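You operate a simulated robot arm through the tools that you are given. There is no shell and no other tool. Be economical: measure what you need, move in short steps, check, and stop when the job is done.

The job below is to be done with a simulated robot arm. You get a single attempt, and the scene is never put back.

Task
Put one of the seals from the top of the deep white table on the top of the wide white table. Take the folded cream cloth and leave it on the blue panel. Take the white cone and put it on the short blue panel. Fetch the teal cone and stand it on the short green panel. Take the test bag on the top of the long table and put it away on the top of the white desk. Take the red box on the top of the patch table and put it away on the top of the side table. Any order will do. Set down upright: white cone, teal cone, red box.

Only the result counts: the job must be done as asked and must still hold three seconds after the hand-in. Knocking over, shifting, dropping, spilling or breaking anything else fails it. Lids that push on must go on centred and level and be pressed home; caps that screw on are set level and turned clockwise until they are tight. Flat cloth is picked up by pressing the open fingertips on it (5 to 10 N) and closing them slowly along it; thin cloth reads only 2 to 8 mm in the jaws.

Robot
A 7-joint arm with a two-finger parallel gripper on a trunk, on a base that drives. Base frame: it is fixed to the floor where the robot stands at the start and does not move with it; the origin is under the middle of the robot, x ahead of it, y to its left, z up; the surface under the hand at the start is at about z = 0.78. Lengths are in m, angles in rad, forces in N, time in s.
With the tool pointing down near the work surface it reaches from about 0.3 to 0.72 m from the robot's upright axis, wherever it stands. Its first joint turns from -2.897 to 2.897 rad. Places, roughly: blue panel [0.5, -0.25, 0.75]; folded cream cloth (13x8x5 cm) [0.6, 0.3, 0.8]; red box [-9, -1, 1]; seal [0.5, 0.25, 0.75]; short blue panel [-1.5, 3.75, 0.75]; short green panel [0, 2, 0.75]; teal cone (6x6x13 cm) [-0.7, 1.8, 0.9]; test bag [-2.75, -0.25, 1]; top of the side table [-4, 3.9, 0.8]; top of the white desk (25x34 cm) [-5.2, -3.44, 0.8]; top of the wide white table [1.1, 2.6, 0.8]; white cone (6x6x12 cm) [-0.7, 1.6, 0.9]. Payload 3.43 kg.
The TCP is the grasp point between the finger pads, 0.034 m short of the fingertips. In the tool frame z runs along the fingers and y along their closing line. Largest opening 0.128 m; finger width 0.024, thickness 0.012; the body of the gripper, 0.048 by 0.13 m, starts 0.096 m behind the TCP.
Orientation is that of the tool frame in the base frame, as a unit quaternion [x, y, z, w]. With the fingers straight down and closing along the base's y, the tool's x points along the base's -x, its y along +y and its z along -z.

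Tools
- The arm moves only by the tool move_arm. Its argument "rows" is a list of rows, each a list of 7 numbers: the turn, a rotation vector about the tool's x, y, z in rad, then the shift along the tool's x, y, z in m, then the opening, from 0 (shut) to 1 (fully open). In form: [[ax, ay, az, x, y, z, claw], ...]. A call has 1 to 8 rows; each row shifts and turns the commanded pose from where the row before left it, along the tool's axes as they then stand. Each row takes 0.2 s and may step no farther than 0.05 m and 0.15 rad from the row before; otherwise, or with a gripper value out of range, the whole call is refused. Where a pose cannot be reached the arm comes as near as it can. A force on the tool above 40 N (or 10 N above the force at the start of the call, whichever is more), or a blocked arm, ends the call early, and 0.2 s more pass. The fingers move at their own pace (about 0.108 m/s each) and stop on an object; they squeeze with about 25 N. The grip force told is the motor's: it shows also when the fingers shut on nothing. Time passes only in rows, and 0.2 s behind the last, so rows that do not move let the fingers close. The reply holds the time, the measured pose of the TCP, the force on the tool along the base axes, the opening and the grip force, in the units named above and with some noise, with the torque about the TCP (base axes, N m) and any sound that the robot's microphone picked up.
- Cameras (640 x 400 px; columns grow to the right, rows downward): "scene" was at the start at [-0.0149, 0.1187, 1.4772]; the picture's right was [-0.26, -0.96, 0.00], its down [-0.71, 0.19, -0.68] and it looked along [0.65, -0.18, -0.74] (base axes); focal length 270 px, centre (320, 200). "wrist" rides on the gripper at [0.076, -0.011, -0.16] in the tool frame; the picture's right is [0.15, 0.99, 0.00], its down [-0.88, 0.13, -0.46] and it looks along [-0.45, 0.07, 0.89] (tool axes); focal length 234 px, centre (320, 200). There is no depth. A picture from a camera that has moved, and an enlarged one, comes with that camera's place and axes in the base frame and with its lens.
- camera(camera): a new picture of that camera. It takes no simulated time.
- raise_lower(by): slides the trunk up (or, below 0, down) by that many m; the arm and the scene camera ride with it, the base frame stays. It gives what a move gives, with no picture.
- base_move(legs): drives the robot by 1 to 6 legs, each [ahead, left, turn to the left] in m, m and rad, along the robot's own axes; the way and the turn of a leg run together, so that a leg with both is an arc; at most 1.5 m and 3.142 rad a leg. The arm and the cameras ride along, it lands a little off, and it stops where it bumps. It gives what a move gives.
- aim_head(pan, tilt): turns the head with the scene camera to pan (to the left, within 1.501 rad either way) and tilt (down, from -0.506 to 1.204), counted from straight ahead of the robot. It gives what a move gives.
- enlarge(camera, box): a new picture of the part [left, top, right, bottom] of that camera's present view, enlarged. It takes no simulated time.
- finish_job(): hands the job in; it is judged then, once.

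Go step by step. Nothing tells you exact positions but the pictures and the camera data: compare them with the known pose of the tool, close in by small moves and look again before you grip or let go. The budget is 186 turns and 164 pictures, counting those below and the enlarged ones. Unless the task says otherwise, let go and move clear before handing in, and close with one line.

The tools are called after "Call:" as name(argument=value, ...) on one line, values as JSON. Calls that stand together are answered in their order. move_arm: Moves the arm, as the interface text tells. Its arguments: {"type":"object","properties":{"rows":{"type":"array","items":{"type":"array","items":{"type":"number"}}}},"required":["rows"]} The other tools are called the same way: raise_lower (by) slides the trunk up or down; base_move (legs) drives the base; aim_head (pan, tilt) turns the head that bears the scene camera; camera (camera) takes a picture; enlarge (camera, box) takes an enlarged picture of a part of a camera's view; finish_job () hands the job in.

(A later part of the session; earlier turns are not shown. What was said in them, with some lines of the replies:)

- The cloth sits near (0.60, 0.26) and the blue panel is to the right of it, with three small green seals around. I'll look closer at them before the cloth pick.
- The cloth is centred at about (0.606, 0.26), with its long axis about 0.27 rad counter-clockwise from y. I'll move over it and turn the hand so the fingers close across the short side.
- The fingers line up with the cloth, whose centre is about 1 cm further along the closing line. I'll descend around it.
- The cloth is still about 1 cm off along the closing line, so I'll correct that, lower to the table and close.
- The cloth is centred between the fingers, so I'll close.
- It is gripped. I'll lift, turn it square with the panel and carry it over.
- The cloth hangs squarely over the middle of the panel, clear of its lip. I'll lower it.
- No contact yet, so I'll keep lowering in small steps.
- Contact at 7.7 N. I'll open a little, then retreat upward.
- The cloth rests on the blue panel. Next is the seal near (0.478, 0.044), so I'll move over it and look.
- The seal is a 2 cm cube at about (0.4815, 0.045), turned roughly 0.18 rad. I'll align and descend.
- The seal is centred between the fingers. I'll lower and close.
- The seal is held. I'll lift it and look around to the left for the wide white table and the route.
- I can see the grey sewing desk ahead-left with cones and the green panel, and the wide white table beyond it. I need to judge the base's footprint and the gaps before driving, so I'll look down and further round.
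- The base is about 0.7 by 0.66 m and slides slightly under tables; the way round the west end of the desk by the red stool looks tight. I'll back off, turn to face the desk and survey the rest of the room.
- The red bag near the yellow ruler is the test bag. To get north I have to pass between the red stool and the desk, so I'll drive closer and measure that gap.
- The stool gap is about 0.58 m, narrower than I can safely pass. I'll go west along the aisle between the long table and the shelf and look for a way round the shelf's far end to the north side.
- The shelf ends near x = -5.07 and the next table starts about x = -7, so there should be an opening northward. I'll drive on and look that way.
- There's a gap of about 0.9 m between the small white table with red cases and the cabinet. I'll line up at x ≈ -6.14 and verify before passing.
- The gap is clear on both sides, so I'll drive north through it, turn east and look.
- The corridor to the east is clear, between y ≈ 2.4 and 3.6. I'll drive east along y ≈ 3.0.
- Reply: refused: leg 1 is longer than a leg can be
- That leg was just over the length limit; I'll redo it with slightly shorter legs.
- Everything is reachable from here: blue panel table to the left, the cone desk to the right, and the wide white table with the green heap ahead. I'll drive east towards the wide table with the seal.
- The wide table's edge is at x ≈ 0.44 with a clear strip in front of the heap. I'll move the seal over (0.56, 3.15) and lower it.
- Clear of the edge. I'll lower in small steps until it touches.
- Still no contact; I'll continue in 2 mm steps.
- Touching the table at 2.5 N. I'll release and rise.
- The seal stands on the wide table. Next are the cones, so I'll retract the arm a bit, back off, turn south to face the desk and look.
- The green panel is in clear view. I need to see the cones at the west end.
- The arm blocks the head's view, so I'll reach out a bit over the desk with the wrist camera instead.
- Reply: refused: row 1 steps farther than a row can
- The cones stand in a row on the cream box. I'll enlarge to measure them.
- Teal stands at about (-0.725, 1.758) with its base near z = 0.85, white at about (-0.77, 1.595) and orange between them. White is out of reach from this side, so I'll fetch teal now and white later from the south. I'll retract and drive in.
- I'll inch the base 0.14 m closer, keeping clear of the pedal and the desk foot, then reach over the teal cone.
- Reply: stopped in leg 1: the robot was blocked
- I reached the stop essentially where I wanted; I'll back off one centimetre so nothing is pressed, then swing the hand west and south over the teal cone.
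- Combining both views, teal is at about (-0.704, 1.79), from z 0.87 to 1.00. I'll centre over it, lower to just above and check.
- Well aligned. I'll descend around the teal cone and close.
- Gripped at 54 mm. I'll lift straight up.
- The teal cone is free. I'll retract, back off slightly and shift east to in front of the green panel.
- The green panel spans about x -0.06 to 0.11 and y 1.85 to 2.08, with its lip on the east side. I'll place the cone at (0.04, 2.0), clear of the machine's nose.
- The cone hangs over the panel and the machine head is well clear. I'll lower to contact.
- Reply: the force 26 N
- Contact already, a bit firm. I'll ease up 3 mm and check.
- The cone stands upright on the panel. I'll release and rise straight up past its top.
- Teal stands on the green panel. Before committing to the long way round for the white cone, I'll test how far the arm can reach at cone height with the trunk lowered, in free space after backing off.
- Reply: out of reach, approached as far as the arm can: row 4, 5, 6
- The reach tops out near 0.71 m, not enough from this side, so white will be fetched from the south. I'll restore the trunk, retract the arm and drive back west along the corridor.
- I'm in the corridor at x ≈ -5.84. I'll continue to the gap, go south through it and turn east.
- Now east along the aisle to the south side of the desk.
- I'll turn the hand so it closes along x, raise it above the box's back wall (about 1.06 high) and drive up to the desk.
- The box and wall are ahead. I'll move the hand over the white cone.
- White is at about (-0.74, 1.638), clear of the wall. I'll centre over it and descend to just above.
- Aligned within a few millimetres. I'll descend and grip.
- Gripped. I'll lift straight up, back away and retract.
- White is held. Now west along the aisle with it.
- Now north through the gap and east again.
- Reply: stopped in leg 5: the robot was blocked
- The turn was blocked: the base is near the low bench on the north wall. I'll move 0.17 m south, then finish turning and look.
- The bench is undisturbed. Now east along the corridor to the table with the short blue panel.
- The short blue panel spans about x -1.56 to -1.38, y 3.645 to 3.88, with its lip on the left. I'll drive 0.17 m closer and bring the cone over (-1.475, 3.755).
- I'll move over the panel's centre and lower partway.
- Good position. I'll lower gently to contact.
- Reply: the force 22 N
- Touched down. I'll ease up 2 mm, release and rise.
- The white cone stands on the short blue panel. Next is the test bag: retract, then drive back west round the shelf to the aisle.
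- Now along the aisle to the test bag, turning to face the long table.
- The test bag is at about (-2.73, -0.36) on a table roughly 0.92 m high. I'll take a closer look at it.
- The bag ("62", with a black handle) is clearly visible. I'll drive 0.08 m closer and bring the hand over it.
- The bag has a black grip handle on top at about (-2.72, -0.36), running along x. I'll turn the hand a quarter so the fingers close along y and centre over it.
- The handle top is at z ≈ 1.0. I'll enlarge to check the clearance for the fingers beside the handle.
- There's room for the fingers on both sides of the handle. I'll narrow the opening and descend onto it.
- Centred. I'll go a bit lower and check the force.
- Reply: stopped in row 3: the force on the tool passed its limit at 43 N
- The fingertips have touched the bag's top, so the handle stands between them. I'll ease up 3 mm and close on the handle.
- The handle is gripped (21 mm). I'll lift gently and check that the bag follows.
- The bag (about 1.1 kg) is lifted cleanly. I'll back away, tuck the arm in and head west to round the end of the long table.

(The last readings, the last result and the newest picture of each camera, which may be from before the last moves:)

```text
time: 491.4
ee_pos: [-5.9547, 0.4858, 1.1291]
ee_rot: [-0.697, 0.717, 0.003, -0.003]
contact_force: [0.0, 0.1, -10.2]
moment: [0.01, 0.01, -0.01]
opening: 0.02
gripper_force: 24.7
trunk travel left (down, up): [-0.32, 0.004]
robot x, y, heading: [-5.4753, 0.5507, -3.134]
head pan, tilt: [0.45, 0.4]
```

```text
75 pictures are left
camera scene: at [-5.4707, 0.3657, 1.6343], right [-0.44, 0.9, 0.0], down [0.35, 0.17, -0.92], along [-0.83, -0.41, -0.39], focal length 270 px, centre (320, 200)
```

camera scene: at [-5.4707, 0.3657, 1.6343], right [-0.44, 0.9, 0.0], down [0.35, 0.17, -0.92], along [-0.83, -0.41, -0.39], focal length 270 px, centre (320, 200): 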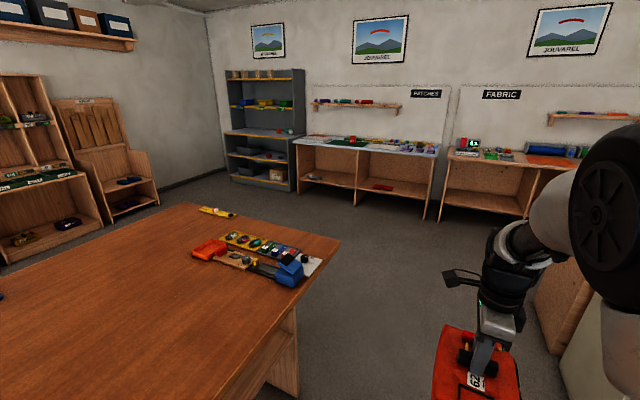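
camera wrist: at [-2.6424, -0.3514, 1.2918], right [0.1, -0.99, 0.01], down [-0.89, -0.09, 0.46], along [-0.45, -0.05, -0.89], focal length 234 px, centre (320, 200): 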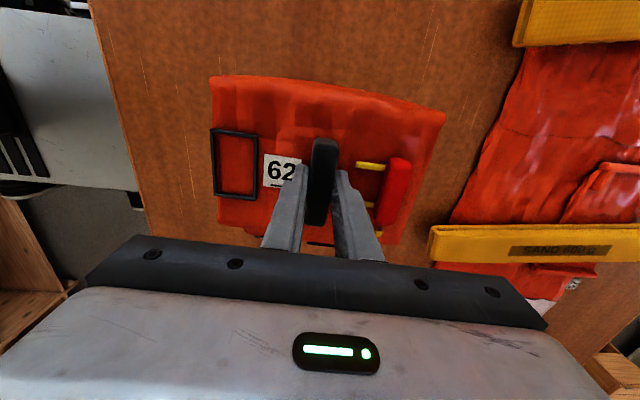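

I can see the patch table ahead by the "PATCHES" sign and the long table's west end at x ≈ -6.55. I'll go round it and head south toward the white desk.

Call:
base_move(legs=[[0.9, 0, 0], [0.85, 0, 0], [0, 0, 1.571], [1.4, 0, 0], [1.2, 0, 0], [0, 0, 0.7]])

Call:
aim_head(pan=0.3, tilt=0.5)

Call:
camera(camera="scene")

```text
time: 518.9
ee_pos: [-6.9372, -2.5077, 1.13]
ee_rot: [0.947, 0.321, 0.001, 0.005]
contact_force: [-0.6, -0.3, -10.9]
moment: [0.0, 0.01, 0.01]
opening: 0.0199
gripper_force: 25.5
trunk travel left (down, up): [-0.32, 0.004]
robot x, y, heading: [-7.2874, -2.1743, -0.878]
head pan, tilt: [0.45, 0.4]
```

```text
time: 519.6
ee_pos: [-6.9379, -2.5078, 1.1305]
ee_rot: [0.947, 0.32, 0.001, 0.004]
contact_force: [0.4, 0.5, -10.7]
moment: [-0.02, 0.03, -0.01]
opening: 0.0197
gripper_force: 24.6
trunk travel left (down, up): [-0.32, 0.004]
robot x, y, heading: [-7.288, -2.1755, -0.883]
head pan, tilt: [0.3, 0.499]
```

```text
74 pictures are left
camera scene: at [-7.16, -2.0662, 1.6253], right [-0.55, -0.84, 0.0], down [-0.4, 0.26, -0.88], along [0.73, -0.48, -0.48], focal length 270 px, centre (320, 200)
```

scene: 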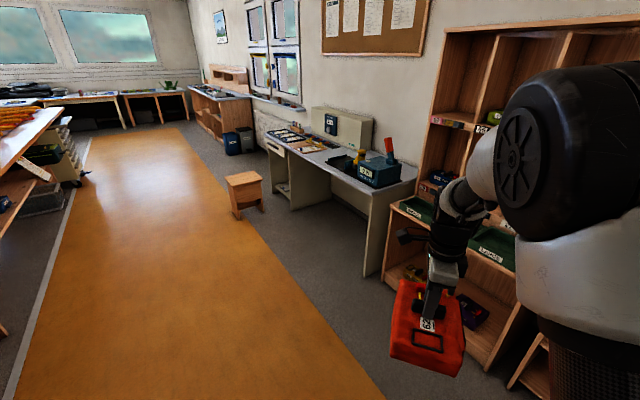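

The white desk runs along the south wall, from about x -6.0 to -4.4, with its front edge at y ≈ -3.2. I'll drive to in front of its middle and face it.

Call:
base_move(legs=[[0, 0, 0.883], [1.0, 0, 0], [1.05, 0, 0], [0, 0, -1.571], [0.35, 0, 0]])

Call:
aim_head(pan=0.4, tilt=0.75)

Call:
camera(camera="scene")

```text
time: 538.0
ee_pos: [-5.175, -3.0368, 1.13]
ee_rot: [1.0, -0.024, 0.0, 0.005]
contact_force: [0.1, -0.1, -10.1]
moment: [0.07, 0.04, 0.02]
opening: 0.0195
gripper_force: 24.7
trunk travel left (down, up): [-0.32, 0.004]
robot x, y, heading: [-5.2268, -2.558, -1.582]
head pan, tilt: [0.3, 0.499]
```

```text
time: 538.8
ee_pos: [-5.1756, -3.0348, 1.1292]
ee_rot: [1.0, -0.023, 0.0, 0.005]
contact_force: [-1.0, 0.3, -11.5]
moment: [0.02, -0.01, 0.03]
opening: 0.0197
gripper_force: 25.2
trunk travel left (down, up): [-0.32, 0.004]
robot x, y, heading: [-5.2256, -2.554, -1.579]
head pan, tilt: [0.4, 0.75]
```

```text
73 pictures are left
camera scene: at [-5.0544, -2.5456, 1.6033], right [-0.93, -0.38, 0.0], down [-0.26, 0.63, -0.73], along [0.28, -0.68, -0.68], focal length 270 px, centre (320, 200)
```

scene: 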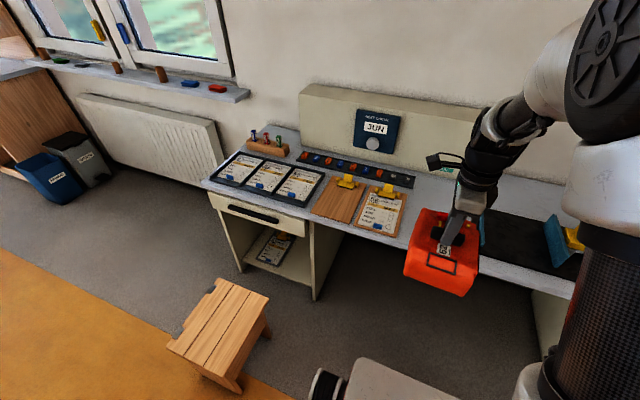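

The free spot is hidden behind the bag between the clipboards and the black mat. I'll check with the wrist camera.

Call:
camera(camera="wrist")

Call:
aim_head(pan=-0.35, tilt=0.75)

Call:
camera(camera="scene")

```text
72 pictures are left
camera wrist: at [-5.0989, -3.0275, 1.2893], right [0.1, -0.99, 0.01], down [-0.89, -0.09, 0.46], along [-0.45, -0.05, -0.89], focal length 234 px, centre (320, 200)
```

wrist: 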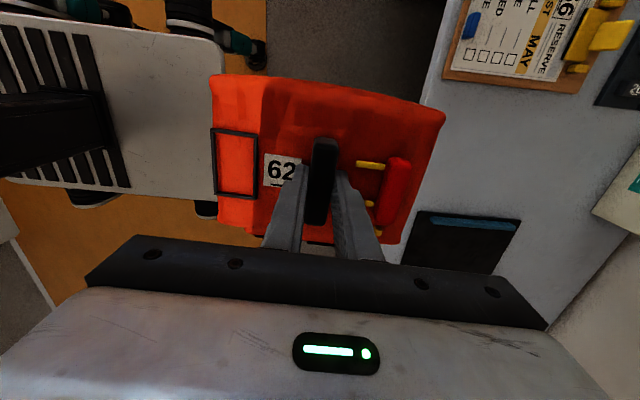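

```text
time: 539.9
ee_pos: [-5.1744, -3.0367, 1.1285]
ee_rot: [1.0, -0.024, 0.0, 0.005]
contact_force: [0.1, -0.2, -9.5]
moment: [0.03, -0.01, 0.03]
opening: 0.0198
gripper_force: 24.9
trunk travel left (down, up): [-0.32, 0.004]
robot x, y, heading: [-5.2206, -2.5553, -1.585]
head pan, tilt: [-0.351, 0.75]
```

```text
71 pictures are left
camera scene: at [-5.115, -2.5465, 1.6033], right [-0.94, 0.35, 0.0], down [0.24, 0.64, -0.73], along [-0.26, -0.68, -0.68], focal length 270 px, centre (320, 200)
```

scene: 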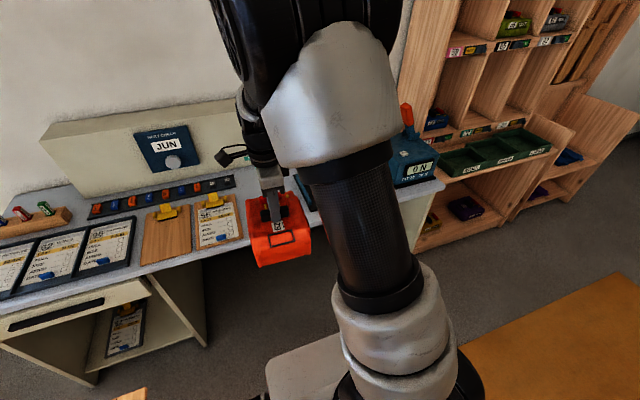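

The free patch lies between x -5.36 and -5.08, y -3.24 to -3.70. I'll drive 0.27 m closer and move the bag over (-5.215, -3.455).

Call:
base_move(legs=[[0.27, 0, 0.014]])

Call:
move_arm(rows=[[0, 0, 0, -0.01, 0.038, 0, 0.05], [0, 0, 0, -0.01, 0.038, 0, 0.05], [0, 0, 0, -0.008, 0.038, 0, 0.05], [0, 0, 0, -0.006, 0.038, 0, 0.05], [0, 0, 0, 0, 0, 0, 0.05]])

Call:
camera(camera="wrist")

```text
time: 541.8
ee_pos: [-5.1651, -3.3037, 1.1297]
ee_rot: [1.0, -0.014, -0.001, 0.004]
contact_force: [0.7, -1.1, -10.5]
moment: [0.04, 0.0, -0.03]
opening: 0.0198
gripper_force: 24.2
trunk travel left (down, up): [-0.32, 0.004]
robot x, y, heading: [-5.2241, -2.8252, -1.564]
head pan, tilt: [-0.351, 0.75]
```

```text
time: 543.0
ee_pos: [-5.2041, -3.4563, 1.13]
ee_rot: [1.0, -0.013, 0.0, 0.004]
contact_force: [0.5, -0.1, -10.4]
moment: [0.0, 0.01, 0.0]
opening: 0.0201
gripper_force: 24.5
trunk travel left (down, up): [-0.32, 0.004]
robot x, y, heading: [-5.2285, -2.8267, -1.561]
head pan, tilt: [-0.351, 0.75]
```

```text
70 pictures are left
camera wrist: at [-5.1289, -3.4456, 1.2901], right [0.12, -0.99, 0.01], down [-0.88, -0.1, 0.46], along [-0.45, -0.06, -0.89], focal length 234 px, centre (320, 200)
```

wrist: 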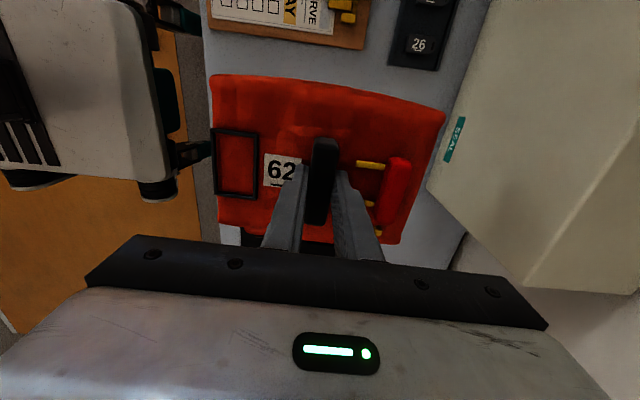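

The bag is well placed over the free patch. I'll lower it.

Call:
move_arm(rows=[[0, 0, 0, 0, 0, 0.045, 0.05], [0, 0, 0, 0, 0, 0.045, 0.05], [0, 0, 0, 0, 0, 0.045, 0.05], [0, 0, 0, 0, 0, 0.045, 0.05], [0, 0, 0, 0, 0, 0.03, 0.05], [0, 0, 0, 0, 0, 0, 0.05]])

Call:
camera(camera="wrist")

```text
time: 544.4
ee_pos: [-5.203, -3.4556, 0.9228]
ee_rot: [1.0, -0.014, 0.0, 0.004]
contact_force: [-0.2, -0.4, -11.2]
moment: [0.03, 0.02, 0.0]
opening: 0.0197
gripper_force: 25.0
trunk travel left (down, up): [-0.32, 0.004]
robot x, y, heading: [-5.2259, -2.8266, -1.563]
head pan, tilt: [-0.351, 0.75]
```

```text
69 pictures are left
camera wrist: at [-5.127, -3.4461, 1.0816], right [0.12, -0.99, 0.01], down [-0.88, -0.1, 0.46], along [-0.45, -0.06, -0.89], focal length 234 px, centre (320, 200)
```

wrist: 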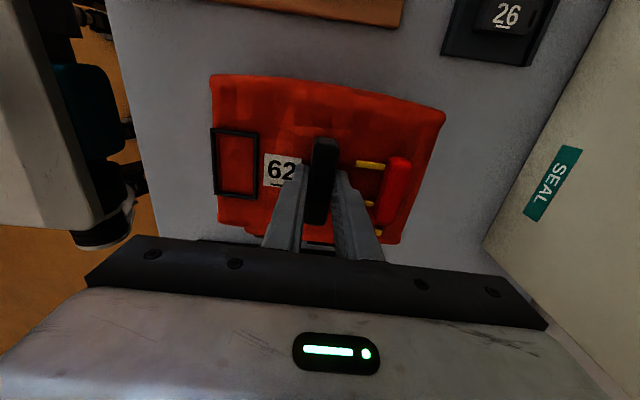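

Call:
move_arm(rows=[[0, 0, 0, 0, 0, 0.02, 0.05], [0, 0, 0, 0, 0, 0.01, 0.05], [0, 0, 0, 0, 0, 0.004, 0.05], [0, 0, 0, 0, 0, 0, 0.05]])

```text
time: 545.0
ee_pos: [-5.2029, -3.4569, 0.905]
ee_rot: [1.0, -0.013, 0.0, 0.008]
contact_force: [0.2, 9.1, 23.4]
moment: [1.5, -0.04, -0.06]
opening: 0.0205
gripper_force: 25.2
trunk travel left (down, up): [-0.32, 0.004]
robot x, y, heading: [-5.2201, -2.8246, -1.559]
head pan, tilt: [-0.351, 0.75]
stopped in row 3: the force on the tool passed its limit at 52 N (the readings are from after the stop); the commanded pose is now the measured one
```

It is down on the desk. I'll ease up slightly, open and rise.

Call:
move_arm(rows=[[0, 0, 0, 0, 0, -0.003, 0.05], [0, 0, 0, 0, 0, 0, 0.05]])

Call:
move_arm(rows=[[0, 0, 0, 0, 0, 0, 0.25], [0, 0, 0, 0, 0, 0, 0.36], [0, 0, 0, 0, 0, 0, 0.36], [0, 0, 0, 0, 0, -0.03, 0.36], [0, 0, 0, 0, 0, -0.05, 0.36], [0, 0, 0, 0, 0, -0.05, 0.36], [0, 0, 0, 0, 0, -0.05, 0.36], [0, 0, 0, 0, 0, -0.05, 0.36]])

Call:
camera(camera="wrist")

```text
time: 545.6
ee_pos: [-5.2035, -3.4576, 0.9052]
ee_rot: [1.0, -0.013, 0.001, 0.009]
contact_force: [0.0, 8.3, 17.1]
moment: [1.18, -0.22, -0.02]
opening: 0.0201
gripper_force: 25.3
trunk travel left (down, up): [-0.32, 0.004]
robot x, y, heading: [-5.2234, -2.8258, -1.567]
head pan, tilt: [-0.351, 0.75]
```

```text
time: 547.4
ee_pos: [-5.203, -3.4559, 1.1335]
ee_rot: [1.0, -0.014, 0.001, 0.007]
contact_force: [-0.7, 0.3, 0.0]
moment: [-0.03, 0.01, 0.01]
opening: 0.0463
gripper_force: 0.1
trunk travel left (down, up): [-0.32, 0.004]
robot x, y, heading: [-5.2266, -2.826, -1.564]
head pan, tilt: [-0.351, 0.75]
```

```text
68 pictures are left
camera wrist: at [-5.1278, -3.4441, 1.2933], right [0.12, -0.99, 0.02], down [-0.88, -0.1, 0.46], along [-0.45, -0.07, -0.89], focal length 234 px, centre (320, 200)
```

wrist: 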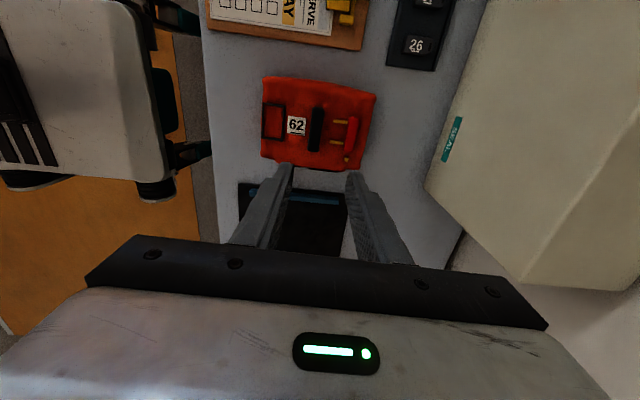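

The test bag rests on the white desk. Now the red box: retract, back off and drive west toward the patch table.

Call:
move_arm(rows=[[0.014, 0, 0, 0, -0.045, 0, 0.5], [0, 0, 0, 0, -0.045, 0, 0.5], [0, 0, 0, 0, -0.045, 0, 0.5], [0, 0, 0, 0, -0.045, 0, 0.5]])

Call:
base_move(legs=[[-0.6, 0, 0], [0, 0, -1.571], [1.4, 0, 0], [1.4, 0, 0], [0, 1.1, 0]])

```text
time: 548.4
ee_pos: [-5.197, -3.2725, 1.1309]
ee_rot: [1.0, -0.014, 0.001, 0.002]
contact_force: [1.1, 1.4, -1.2]
moment: [-0.01, 0.01, -0.02]
opening: 0.0637
gripper_force: 0.1
trunk travel left (down, up): [-0.32, 0.004]
robot x, y, heading: [-5.2293, -2.8227, -1.566]
head pan, tilt: [-0.351, 0.75]
```

```text
time: 579.5
ee_pos: [-8.5418, -3.2496, 1.1314]
ee_rot: [-0.678, 0.735, -0.001, -0.002]
contact_force: [0.3, -0.1, 0.0]
moment: [0.01, -0.01, 0.01]
opening: 0.0638
gripper_force: 0.1
trunk travel left (down, up): [-0.32, 0.004]
robot x, y, heading: [-8.0944, -3.2474, 3.094]
head pan, tilt: [-0.351, 0.75]
```

I strafed the wrong way (to the south); nothing was touched. I'll correct to y ≈ -1.05 and look at the patch table.

Call:
base_move(legs=[[0, 0, 0.047], [0, -1.1, 0], [0, -1.1, 0]])

Call:
aim_head(pan=0.4, tilt=0.5)

Call:
camera(camera="scene")

```text
time: 601.2
ee_pos: [-8.5799, -1.0896, 1.1317]
ee_rot: [-0.698, 0.716, 0.0, -0.001]
contact_force: [0.9, 0.4, -0.1]
moment: [0.01, 0.0, -0.02]
opening: 0.0639
gripper_force: 0.0
trunk travel left (down, up): [-0.32, 0.004]
robot x, y, heading: [-8.1331, -1.0567, -3.129]
head pan, tilt: [-0.351, 0.75]
```

```text
time: 602.3
ee_pos: [-8.58, -1.0888, 1.1313]
ee_rot: [-0.698, 0.716, 0.001, -0.002]
contact_force: [0.0, 0.0, -0.2]
moment: [0.01, 0.01, 0.03]
opening: 0.0641
gripper_force: 0.1
trunk travel left (down, up): [-0.32, 0.004]
robot x, y, heading: [-8.1326, -1.0612, -3.134]
head pan, tilt: [0.4, 0.499]
```

```text
67 pictures are left
camera scene: at [-8.1246, -1.2351, 1.6252], right [-0.4, 0.92, 0.0], down [0.44, 0.19, -0.88], along [-0.8, -0.35, -0.48], focal length 270 px, centre (320, 200)
```

scene: 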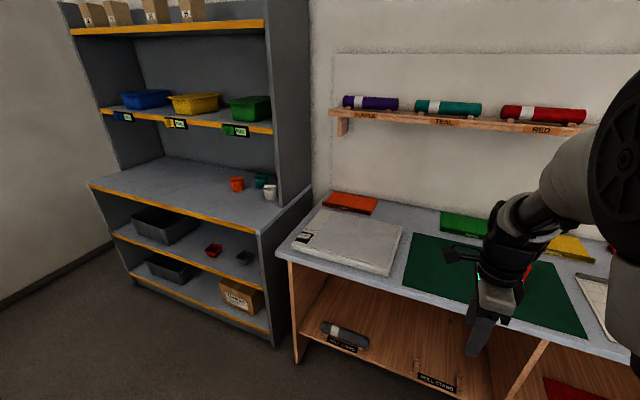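

I need to see further right for the red box.

Call:
aim_head(pan=-0.5, tilt=0.5)

Call:
camera(camera="scene")

Call:
camera(camera="wrist")

```text
time: 603.5
ee_pos: [-8.5802, -1.0896, 1.1317]
ee_rot: [-0.698, 0.716, 0.0, -0.002]
contact_force: [0.4, 0.2, 0.2]
moment: [-0.02, 0.01, 0.0]
opening: 0.0639
gripper_force: 0.0
trunk travel left (down, up): [-0.32, 0.004]
robot x, y, heading: [-8.1341, -1.0565, -3.13]
head pan, tilt: [-0.499, 0.499]
```

```text
66 pictures are left
camera scene: at [-8.1216, -1.1563, 1.6253], right [0.47, 0.88, 0.0], down [0.42, -0.22, -0.88], along [-0.78, 0.41, -0.48], focal length 270 px, centre (320, 200)
```

scene: 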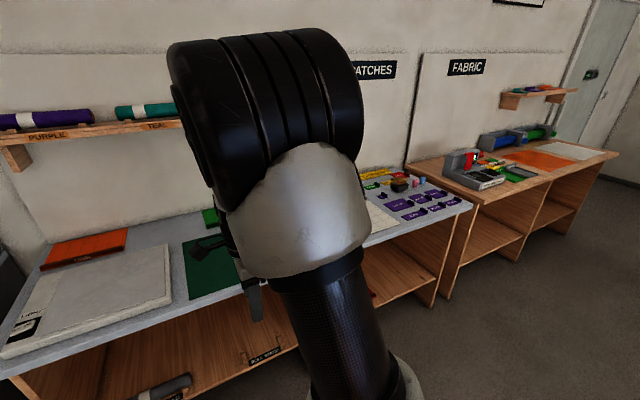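

```text
65 pictures are left
camera wrist: at [-8.5704, -1.1655, 1.2916], right [-0.99, -0.12, 0.0], down [-0.11, 0.88, 0.46], along [-0.06, 0.45, -0.89], focal length 234 px, centre (320, 200)
```

wrist: 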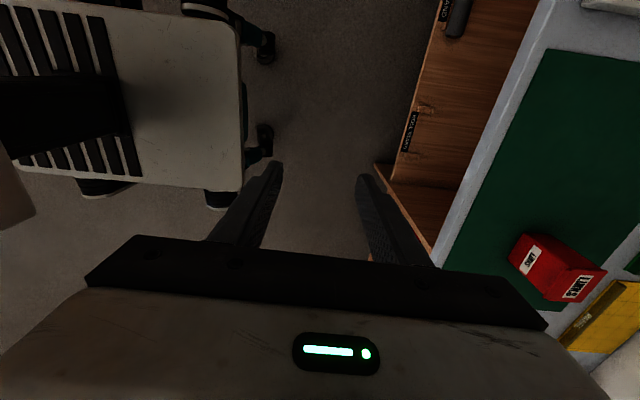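

The red box is on the green mat at about (-9.22, -0.81). I'll drive up to it.

Call:
base_move(legs=[[0, -0.25, -0.012], [0.4, 0, 0]])

Call:
camera(camera="wrist")

```text
time: 608.6
ee_pos: [-8.9842, -0.8307, 1.1316]
ee_rot: [-0.694, 0.72, 0.0, -0.001]
contact_force: [-0.6, 0.6, -0.4]
moment: [-0.01, 0.01, 0.03]
opening: 0.0641
gripper_force: 0.0
trunk travel left (down, up): [-0.32, 0.004]
robot x, y, heading: [-8.5354, -0.8069, 3.143]
head pan, tilt: [-0.499, 0.499]
```

```text
64 pictures are left
camera wrist: at [-8.9754, -0.9069, 1.2915], right [-0.99, -0.11, 0.0], down [-0.1, 0.89, 0.46], along [-0.05, 0.45, -0.89], focal length 234 px, centre (320, 200)
```

wrist: 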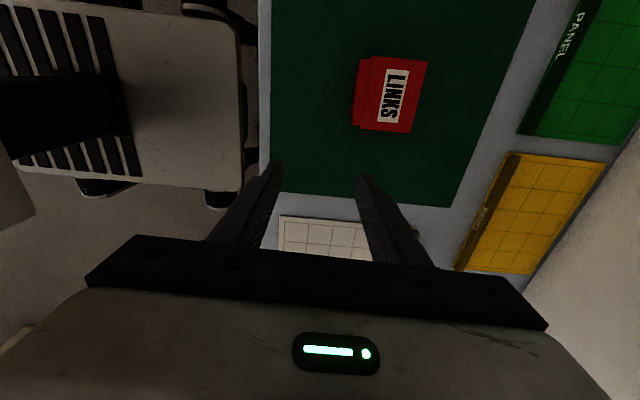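

The red box is upright, with its top at about z 0.99, centred near (-9.062, -0.90) and 6 by 7.5 cm. The fingers already close along x, so I'll move over it.

Call:
move_arm(rows=[[0, 0, 0, 0.024, 0.025, 0, 0.8], [0, 0, 0, 0.024, 0.025, 0, 0.8], [0, 0, 0, 0.024, 0.025, 0, 0.8], [0, 0, 0, 0, 0, 0.04, 0.8], [0, 0, 0, 0, 0, 0.02, 0.8], [0, 0, 0, 0, 0, 0, 0.8]])

Call:
camera(camera="wrist")

```text
time: 610.0
ee_pos: [-9.0604, -0.8983, 1.0702]
ee_rot: [-0.693, 0.721, 0.001, -0.002]
contact_force: [0.2, 0.6, -0.4]
moment: [-0.02, 0.0, -0.01]
opening: 0.1023
gripper_force: 0.0
trunk travel left (down, up): [-0.32, 0.004]
robot x, y, heading: [-8.5307, -0.8076, 3.136]
head pan, tilt: [-0.499, 0.499]
```

```text
63 pictures are left
camera wrist: at [-9.0527, -0.975, 1.2311], right [-0.99, -0.11, 0.0], down [-0.1, 0.89, 0.45], along [-0.05, 0.45, -0.89], focal length 234 px, centre (320, 200)
```

wrist: 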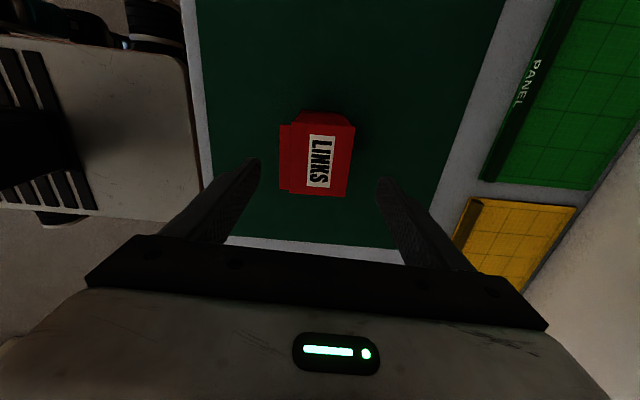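

Call:
enlarge(camera="wrist", box=[240, 90, 400, 220])

```text
3.08 times, centred on (320, 155) of wrist
camera zoom: at [-9.0527, -0.975, 1.2311], right [-0.99, -0.11, 0.0], down [-0.1, 0.89, 0.45], along [-0.05, 0.45, -0.89], focal length 720 px, centre (320, 338)
```

zoom: 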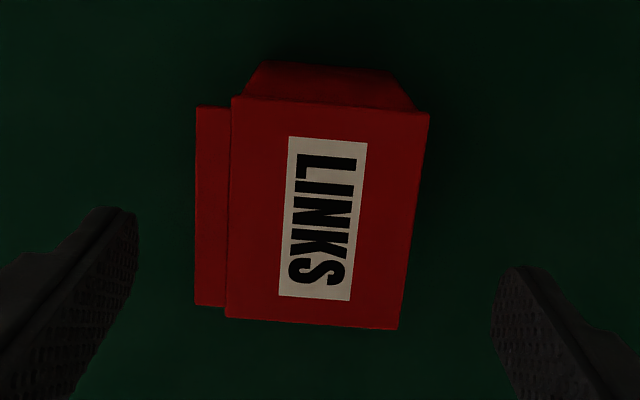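

The box has a strip on its east side, so its full width runs from about x -9.013 to -9.092. I'll recentre, open a little wider and descend to grip.

Call:
move_arm(rows=[[0, 0, 0, 0.002, -0.007, 0.03, 0.9], [0, 0, 0, 0, 0, 0.04, 0.9], [0, 0, 0, 0, 0, 0.04, 0.9], [0, 0, 0, 0, 0, 0.015, 0.9], [0, 0, 0, 0, 0, 0, 0.9]])

Call:
camera(camera="wrist")

```text
time: 611.2
ee_pos: [-9.0551, -0.901, 0.946]
ee_rot: [-0.693, 0.721, 0.0, -0.001]
contact_force: [-0.3, 0.6, 0.1]
moment: [-0.02, 0.0, 0.0]
opening: 0.1153
gripper_force: 0.0
trunk travel left (down, up): [-0.32, 0.004]
robot x, y, heading: [-8.5374, -0.8038, 3.138]
head pan, tilt: [-0.499, 0.499]
```

```text
61 pictures are left
camera wrist: at [-9.0469, -0.9771, 1.1062], right [-0.99, -0.11, 0.0], down [-0.1, 0.89, 0.45], along [-0.05, 0.45, -0.89], focal length 234 px, centre (320, 200)
```

wrist: 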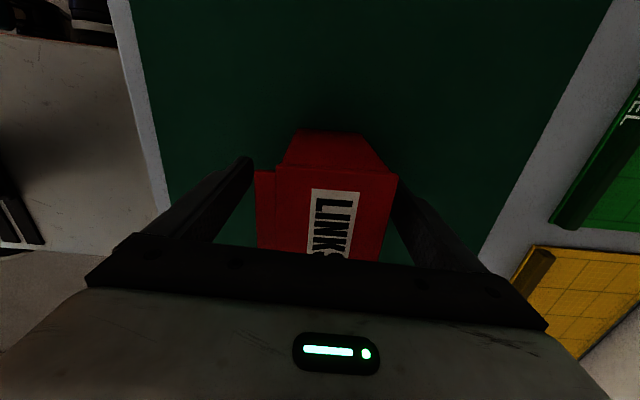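

It sits between the fingers. I'll close.

Call:
move_arm(rows=[[0, 0, 0, 0, 0, 0, 0.6], [0, 0, 0, 0, 0, 0, 0.3], [0, 0, 0, 0, 0, 0, 0.3], [0, 0, 0, 0, 0, 0, 0.3]])

Call:
camera(camera="wrist")

```text
time: 612.2
ee_pos: [-9.0553, -0.9006, 0.9458]
ee_rot: [-0.693, 0.721, 0.0, -0.001]
contact_force: [-0.8, -0.7, -0.4]
moment: [0.0, 0.07, 0.03]
opening: 0.0756
gripper_force: 25.5
trunk travel left (down, up): [-0.32, 0.004]
robot x, y, heading: [-8.5349, -0.8078, 3.136]
head pan, tilt: [-0.499, 0.499]
```

```text
60 pictures are left
camera wrist: at [-9.047, -0.9771, 1.1064], right [-0.99, -0.11, 0.0], down [-0.1, 0.89, 0.46], along [-0.05, 0.45, -0.89], focal length 234 px, centre (320, 200)
```

wrist: 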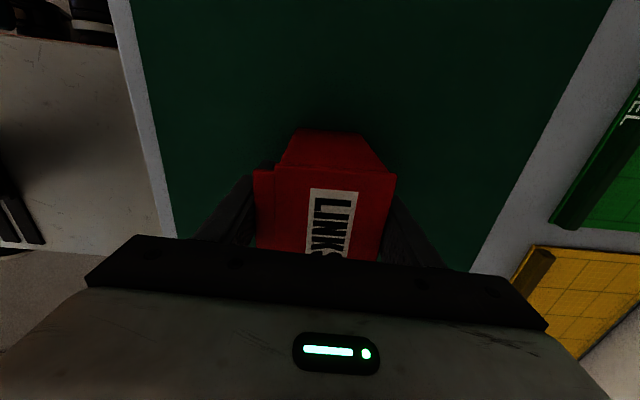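

Gripped at 76 mm. I'll lift a few centimetres and check that the whole box comes along.

Call:
move_arm(rows=[[0, 0, 0, 0, 0, -0.02, 0.3], [0, 0, 0, 0, 0, -0.03, 0.3], [0, 0, 0, 0, 0, -0.04, 0.3], [0, 0, 0, 0, 0, -0.045, 0.3], [0, 0, 0, 0, 0, -0.045, 0.3], [0, 0, 0, 0, 0, 0, 0.3]])

Call:
camera(camera="wrist")

Call:
aim_head(pan=0.25, tilt=0.6)

Call:
camera(camera="scene")

```text
time: 613.6
ee_pos: [-9.0559, -0.9009, 1.1269]
ee_rot: [-0.693, 0.721, 0.001, -0.001]
contact_force: [0.6, -0.6, -1.3]
moment: [0.01, 0.02, 0.0]
opening: 0.0753
gripper_force: 25.0
trunk travel left (down, up): [-0.32, 0.004]
robot x, y, heading: [-8.5343, -0.8077, 3.137]
head pan, tilt: [-0.499, 0.499]
```

```text
59 pictures are left
camera wrist: at [-9.0468, -0.9776, 1.2863], right [-0.99, -0.11, 0.0], down [-0.1, 0.89, 0.46], along [-0.05, 0.45, -0.89], focal length 234 px, centre (320, 200)
```

wrist: 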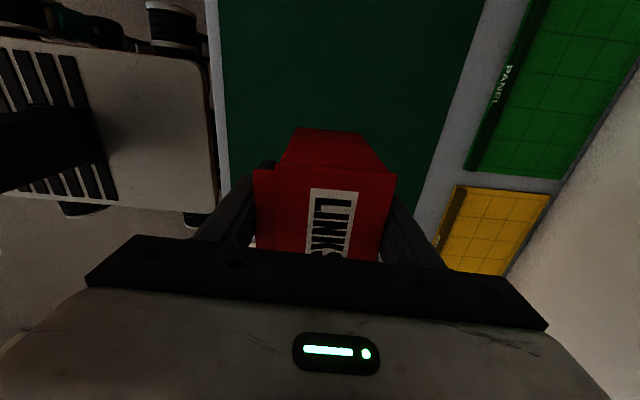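

```text
time: 614.7
ee_pos: [-9.0547, -0.9009, 1.1263]
ee_rot: [-0.693, 0.72, 0.001, -0.001]
contact_force: [-0.1, -0.5, -1.8]
moment: [0.01, -0.05, 0.02]
opening: 0.0751
gripper_force: 24.8
trunk travel left (down, up): [-0.32, 0.004]
robot x, y, heading: [-8.5331, -0.8075, 3.139]
head pan, tilt: [0.25, 0.6]
```

```text
58 pictures are left
camera scene: at [-8.5323, -0.9694, 1.6162], right [-0.24, 0.97, 0.0], down [0.55, 0.14, -0.83], along [-0.8, -0.2, -0.56], focal length 270 px, centre (320, 200)
```

scene: 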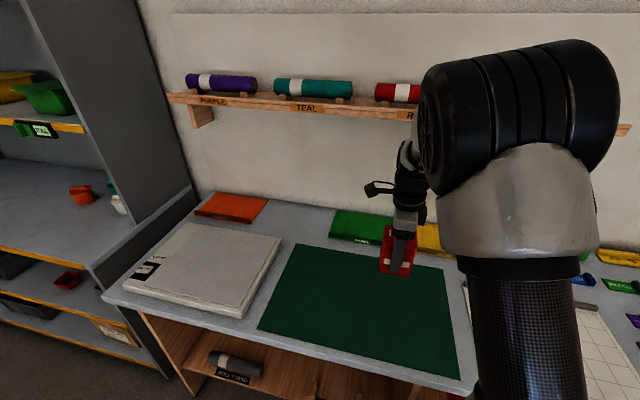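

The whole box is lifted and light. I'll tuck the arm, back off and drive round to the gap leading north.

Call:
move_arm(rows=[[0, 0, 0, 0, -0.04, 0, 0.3], [0, 0, 0, 0, -0.04, 0, 0.3], [0, 0, 0, 0, 0, 0, 0.3]])

Call:
base_move(legs=[[-1.25, 0, 0], [0, 0, -1.571], [1.4, 0, 0], [0, -1.13, 0]])

```text
time: 615.5
ee_pos: [-8.9738, -0.9054, 1.1252]
ee_rot: [-0.693, 0.721, -0.001, -0.001]
contact_force: [0.4, 0.5, -1.8]
moment: [-0.01, -0.02, 0.01]
opening: 0.0755
gripper_force: 24.8
trunk travel left (down, up): [-0.32, 0.004]
robot x, y, heading: [-8.5331, -0.8067, 3.143]
head pan, tilt: [0.25, 0.6]
```

```text
time: 642.8
ee_pos: [-6.2177, 0.957, 1.1244]
ee_rot: [0.035, 0.999, 0.001, 0.0]
contact_force: [0.3, -0.3, -0.9]
moment: [-0.01, -0.01, 0.01]
opening: 0.0742
gripper_force: 25.0
trunk travel left (down, up): [-0.32, 0.004]
robot x, y, heading: [-6.1333, 0.5138, 1.538]
head pan, tilt: [0.25, 0.6]
```

Now through the gap and east to the side table.

Call:
base_move(legs=[[0, 0, 0.033], [1.2, 0, 0], [1.18, 0, 0], [0, 0, -1.571], [1.4, 0, 0], [0.75, 0, 0]])

Call:
aim_head(pan=1.2, tilt=0.6)

Call:
camera(camera="scene")

```text
time: 669.0
ee_pos: [-3.5508, 3.0608, 1.1247]
ee_rot: [0.704, 0.71, 0.001, 0.0]
contact_force: [0.5, -0.5, -1.6]
moment: [0.02, 0.01, 0.0]
opening: 0.0747
gripper_force: 24.9
trunk travel left (down, up): [-0.32, 0.004]
robot x, y, heading: [-3.9864, 2.9448, 0.045]
head pan, tilt: [0.25, 0.6]
```

```text
time: 670.2
ee_pos: [-3.5506, 3.0619, 1.1255]
ee_rot: [0.704, 0.71, 0.0, 0.0]
contact_force: [0.2, 0.5, -1.0]
moment: [0.05, 0.0, 0.0]
opening: 0.0745
gripper_force: 24.4
trunk travel left (down, up): [-0.32, 0.004]
robot x, y, heading: [-3.9861, 2.944, 0.042]
head pan, tilt: [1.201, 0.6]
```

```text
57 pictures are left
camera scene: at [-4.0546, 3.1636, 1.6162], right [0.95, -0.32, 0.0], down [-0.18, -0.53, -0.83], along [0.27, 0.78, -0.56], focal length 270 px, centre (320, 200)
```

scene: 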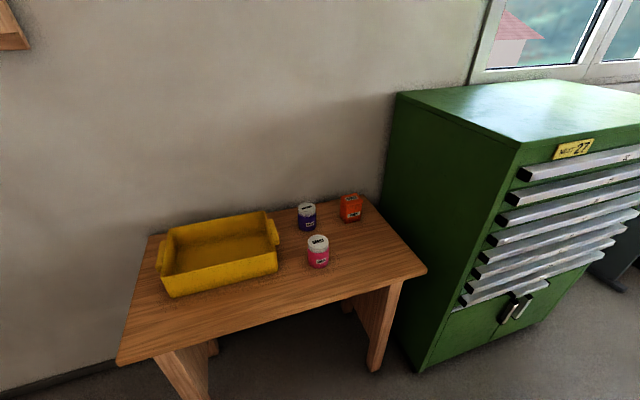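

The side table has a free area at its right front, around (-3.65, 3.83), clear of the tray and cups. I'll position the base in front of it.

Call:
base_move(legs=[[0.31, 0, 0], [0, 0, 1.529], [0.25, 0, 0]])

Call:
aim_head(pan=0.3, tilt=0.8)

Call:
camera(camera="scene")

Call:
camera(camera="wrist")

```text
time: 677.6
ee_pos: [-3.7814, 3.6469, 1.1254]
ee_rot: [0.015, 1.0, 0.001, -0.001]
contact_force: [-0.8, 0.3, -1.4]
moment: [-0.03, -0.01, -0.03]
opening: 0.0742
gripper_force: 24.9
trunk travel left (down, up): [-0.32, 0.004]
robot x, y, heading: [-3.6793, 3.209, 1.577]
head pan, tilt: [1.201, 0.6]
```

```text
time: 678.8
ee_pos: [-3.7817, 3.6461, 1.1258]
ee_rot: [0.015, 1.0, 0.002, -0.001]
contact_force: [0.4, -0.3, -1.2]
moment: [-0.01, -0.04, 0.01]
opening: 0.0743
gripper_force: 25.4
trunk travel left (down, up): [-0.32, 0.004]
robot x, y, heading: [-3.68, 3.2076, 1.577]
head pan, tilt: [0.3, 0.799]
```

```text
56 pictures are left
camera scene: at [-3.8438, 3.1937, 1.5993], right [0.95, 0.3, 0.0], down [0.22, -0.68, -0.7], along [-0.21, 0.66, -0.72], focal length 270 px, centre (320, 200)
```

scene: 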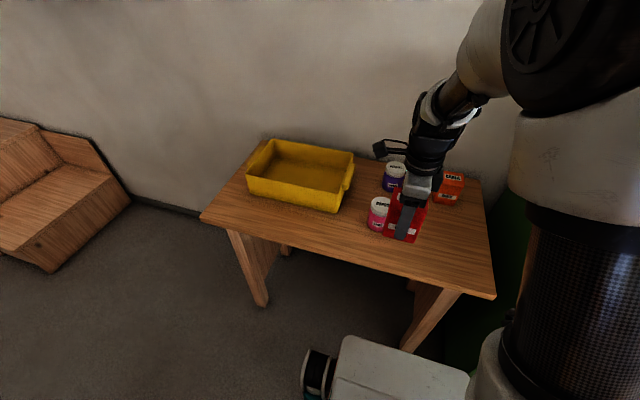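

```text
55 pictures are left
camera wrist: at [-3.8569, 3.6367, 1.2851], right [-0.12, 0.99, 0.0], down [0.88, 0.1, 0.45], along [0.45, 0.06, -0.89], focal length 234 px, centre (320, 200)
```

wrist: 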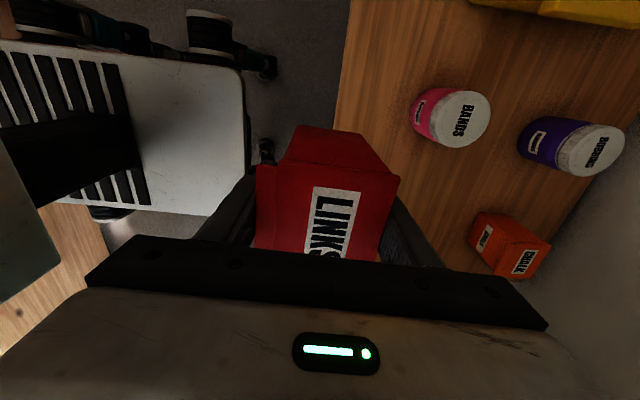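

I'll move the box over (-3.65, 3.82), clear of the cups.

Call:
move_arm(rows=[[0, 0, 0, -0.031, 0.03, 0, 0.3], [0, 0, 0, -0.031, 0.035, 0, 0.3], [0, 0, 0, -0.031, 0.037, 0, 0.3], [0, 0, 0, -0.031, 0.037, 0, 0.3], [0, 0, 0, 0, 0.04, 0, 0.3], [0, 0, 0, 0, 0, 0.045, 0.3], [0, 0, 0, 0, 0, 0.045, 0.3], [0, 0, 0, 0, 0, 0, 0.3]])

Call:
camera(camera="wrist")

Call:
camera(camera="scene")

```text
time: 680.6
ee_pos: [-3.6517, 3.8251, 1.0347]
ee_rot: [0.015, 1.0, 0.001, -0.001]
contact_force: [-0.1, -0.2, -1.2]
moment: [-0.02, 0.02, 0.02]
opening: 0.0743
gripper_force: 24.8
trunk travel left (down, up): [-0.32, 0.004]
robot x, y, heading: [-3.6772, 3.2089, 1.573]
head pan, tilt: [0.3, 0.799]
```

```text
54 pictures are left
camera wrist: at [-3.7273, 3.8148, 1.195], right [-0.12, 0.99, 0.0], down [0.88, 0.1, 0.45], along [0.45, 0.06, -0.89], focal length 234 px, centre (320, 200)
```

wrist: 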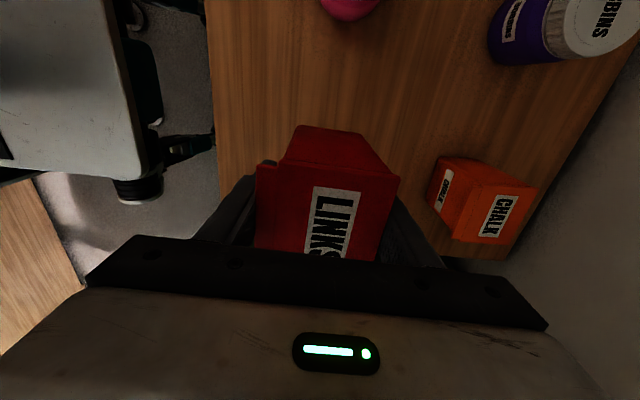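

```text
53 pictures are left
camera scene: at [-3.8438, 3.1939, 1.5993], right [0.95, 0.3, 0.0], down [0.22, -0.68, -0.7], along [-0.21, 0.66, -0.72], focal length 270 px, centre (320, 200)
```

scene: 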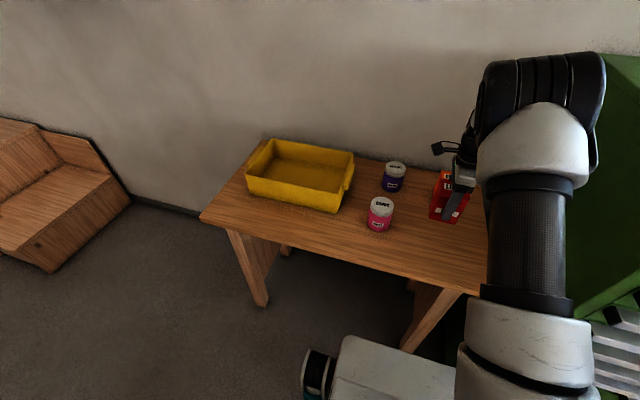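

Position is good. I'll lower toward the table.

Call:
move_arm(rows=[[0, 0, 0, 0, 0, 0.04, 0.3], [0, 0, 0, 0, 0, 0.04, 0.3], [0, 0, 0, 0, 0, 0.015, 0.3], [0, 0, 0, 0, 0, 0.005, 0.3], [0, 0, 0, 0, 0, 0, 0.3]])

Call:
camera(camera="wrist")

```text
time: 681.8
ee_pos: [-3.6504, 3.8221, 0.9343]
ee_rot: [0.015, 1.0, 0.001, 0.0]
contact_force: [-0.1, 0.3, -1.9]
moment: [0.03, -0.02, 0.0]
opening: 0.0745
gripper_force: 25.1
trunk travel left (down, up): [-0.32, 0.004]
robot x, y, heading: [-3.6799, 3.2115, 1.574]
head pan, tilt: [0.3, 0.799]
```

```text
52 pictures are left
camera wrist: at [-3.7278, 3.813, 1.095], right [-0.12, 0.99, 0.0], down [0.88, 0.1, 0.45], along [0.45, 0.06, -0.89], focal length 234 px, centre (320, 200)
```

wrist: 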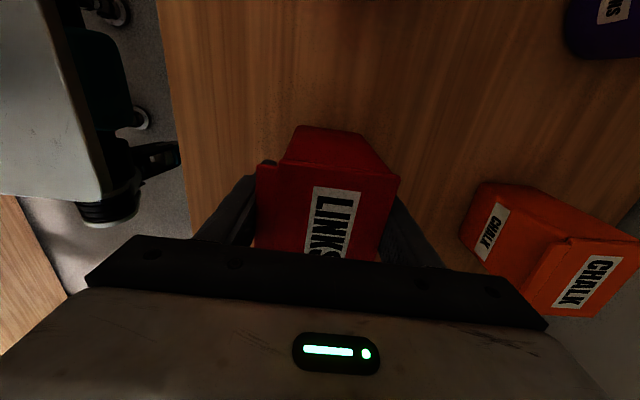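

Call:
move_arm(rows=[[0, 0, 0, 0, 0, 0.004, 0.3], [0, 0, 0, 0, 0, 0.003, 0.3], [0, 0, 0, 0, 0, 0.003, 0.3], [0, 0, 0, 0, 0, 0, 0.3]])

```text
time: 682.8
ee_pos: [-3.6529, 3.8238, 0.9254]
ee_rot: [0.014, 1.0, 0.0, 0.0]
contact_force: [0.1, 0.4, -2.2]
moment: [0.0, 0.0, -0.01]
opening: 0.0743
gripper_force: 24.8
trunk travel left (down, up): [-0.32, 0.004]
robot x, y, heading: [-3.6825, 3.207, 1.577]
head pan, tilt: [0.3, 0.799]
```

Call:
move_arm(rows=[[0, 0, 0, 0, 0, 0.003, 0.3], [0, 0, 0, 0, 0, 0.003, 0.3], [0, 0, 0, 0, 0, 0.002, 0.3], [0, 0, 0, 0, 0, 0, 0.3]])

```text
time: 683.8
ee_pos: [-3.6518, 3.8231, 0.9189]
ee_rot: [0.015, 1.0, 0.001, -0.001]
contact_force: [0.6, 0.0, -1.3]
moment: [0.02, 0.02, 0.02]
opening: 0.0745
gripper_force: 25.1
trunk travel left (down, up): [-0.32, 0.004]
robot x, y, heading: [-3.6788, 3.2054, 1.579]
head pan, tilt: [0.3, 0.799]
```

Call:
move_arm(rows=[[0, 0, 0, 0, 0, 0.003, 0.3], [0, 0, 0, 0, 0, 0.003, 0.3], [0, 0, 0, 0, 0, 0.002, 0.3], [0, 0, 0, 0, 0, 0, 0.3]])

Call:
camera(camera="wrist")

```text
time: 684.8
ee_pos: [-3.6517, 3.8225, 0.9123]
ee_rot: [0.015, 1.0, 0.003, -0.001]
contact_force: [0.2, -9.3, 24.4]
moment: [0.29, -0.05, 0.0]
opening: 0.0746
gripper_force: 25.6
trunk travel left (down, up): [-0.32, 0.004]
robot x, y, heading: [-3.6782, 3.2076, 1.577]
head pan, tilt: [0.3, 0.799]
```

```text
51 pictures are left
camera wrist: at [-3.7283, 3.8112, 1.0717], right [-0.12, 0.99, 0.0], down [0.88, 0.1, 0.46], along [0.45, 0.06, -0.89], focal length 234 px, centre (320, 200)
```

wrist: 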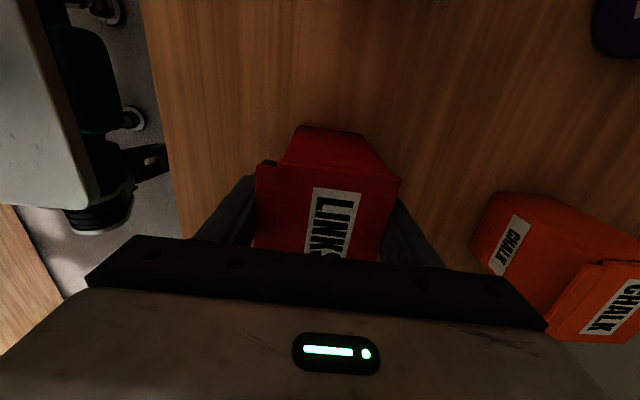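

Contact. I'll ease up 2.5 mm to relax the pressure, then open and rise straight up.

Call:
move_arm(rows=[[0, 0, 0, 0, 0, -0.0025, 0.3], [0, 0, 0, 0, 0, 0, 0.3]])

Call:
move_arm(rows=[[0, 0, 0, 0, 0, 0, 0.7], [0, 0, 0, 0, 0, 0, 0.75], [0, 0, 0, 0, 0, 0, 0.75], [0, 0, 0, 0, 0, -0.03, 0.75], [0, 0, 0, 0, 0, -0.05, 0.75], [0, 0, 0, 0, 0, -0.05, 0.75], [0, 0, 0, 0, 0, -0.05, 0.75], [0, 0, 0, 0, 0, -0.03, 0.75]])

Call:
camera(camera="wrist")

Call:
camera(camera="scene")

```text
time: 685.4
ee_pos: [-3.6522, 3.8233, 0.9116]
ee_rot: [0.015, 1.0, 0.001, -0.001]
contact_force: [-0.3, -4.4, 8.5]
moment: [0.05, 0.04, 0.0]
opening: 0.0745
gripper_force: 24.7
trunk travel left (down, up): [-0.32, 0.004]
robot x, y, heading: [-3.6788, 3.2083, 1.579]
head pan, tilt: [0.3, 0.799]
```

```text
time: 687.2
ee_pos: [-3.6517, 3.8206, 1.1205]
ee_rot: [0.014, 1.0, 0.001, -0.001]
contact_force: [0.7, -0.4, 0.1]
moment: [0.03, 0.0, 0.02]
opening: 0.096
gripper_force: 0.1
trunk travel left (down, up): [-0.32, 0.004]
robot x, y, heading: [-3.6801, 3.2093, 1.576]
head pan, tilt: [0.3, 0.799]
```

```text
50 pictures are left
camera wrist: at [-3.7281, 3.8115, 1.2808], right [-0.12, 0.99, 0.0], down [0.88, 0.1, 0.45], along [0.45, 0.05, -0.89], focal length 234 px, centre (320, 200)
```

wrist: 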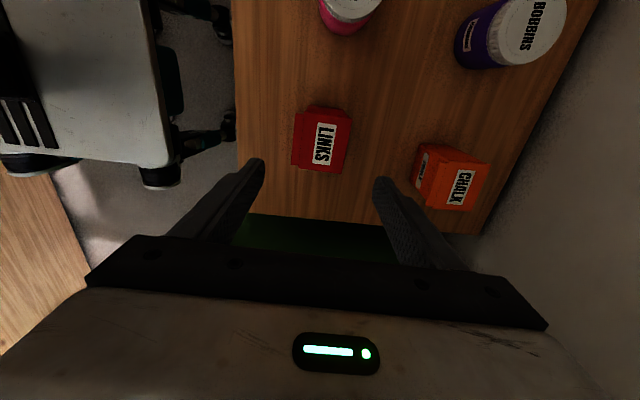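

```text
49 pictures are left
camera scene: at [-3.8437, 3.1934, 1.5993], right [0.95, 0.3, 0.0], down [0.22, -0.68, -0.7], along [-0.21, 0.66, -0.72], focal length 270 px, centre (320, 200)
```

scene: 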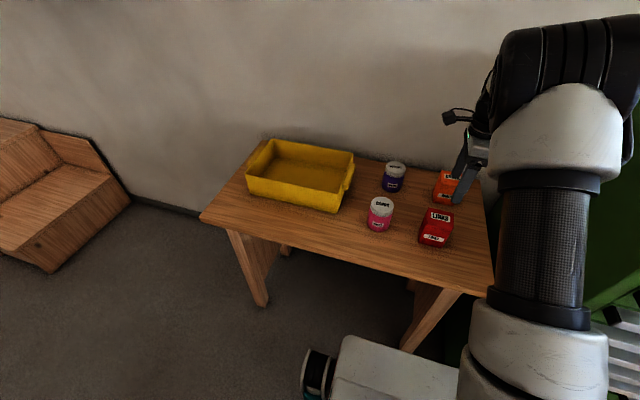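

The red box stands upright on the side table, the hand is clear, and all six items are at their places. I'll hand in.

Call:
finish_job()

```text
The job is handed in.
```

The job is handed in with all six items placed: a seal on the wide white table, the cream cloth on the blue panel, the white and teal cones and the red box upright at their places, and the test bag on the white desk. Nothing else was seen to move, although the base bumped the sewing desk lightly and met something beside the low bench while driving.
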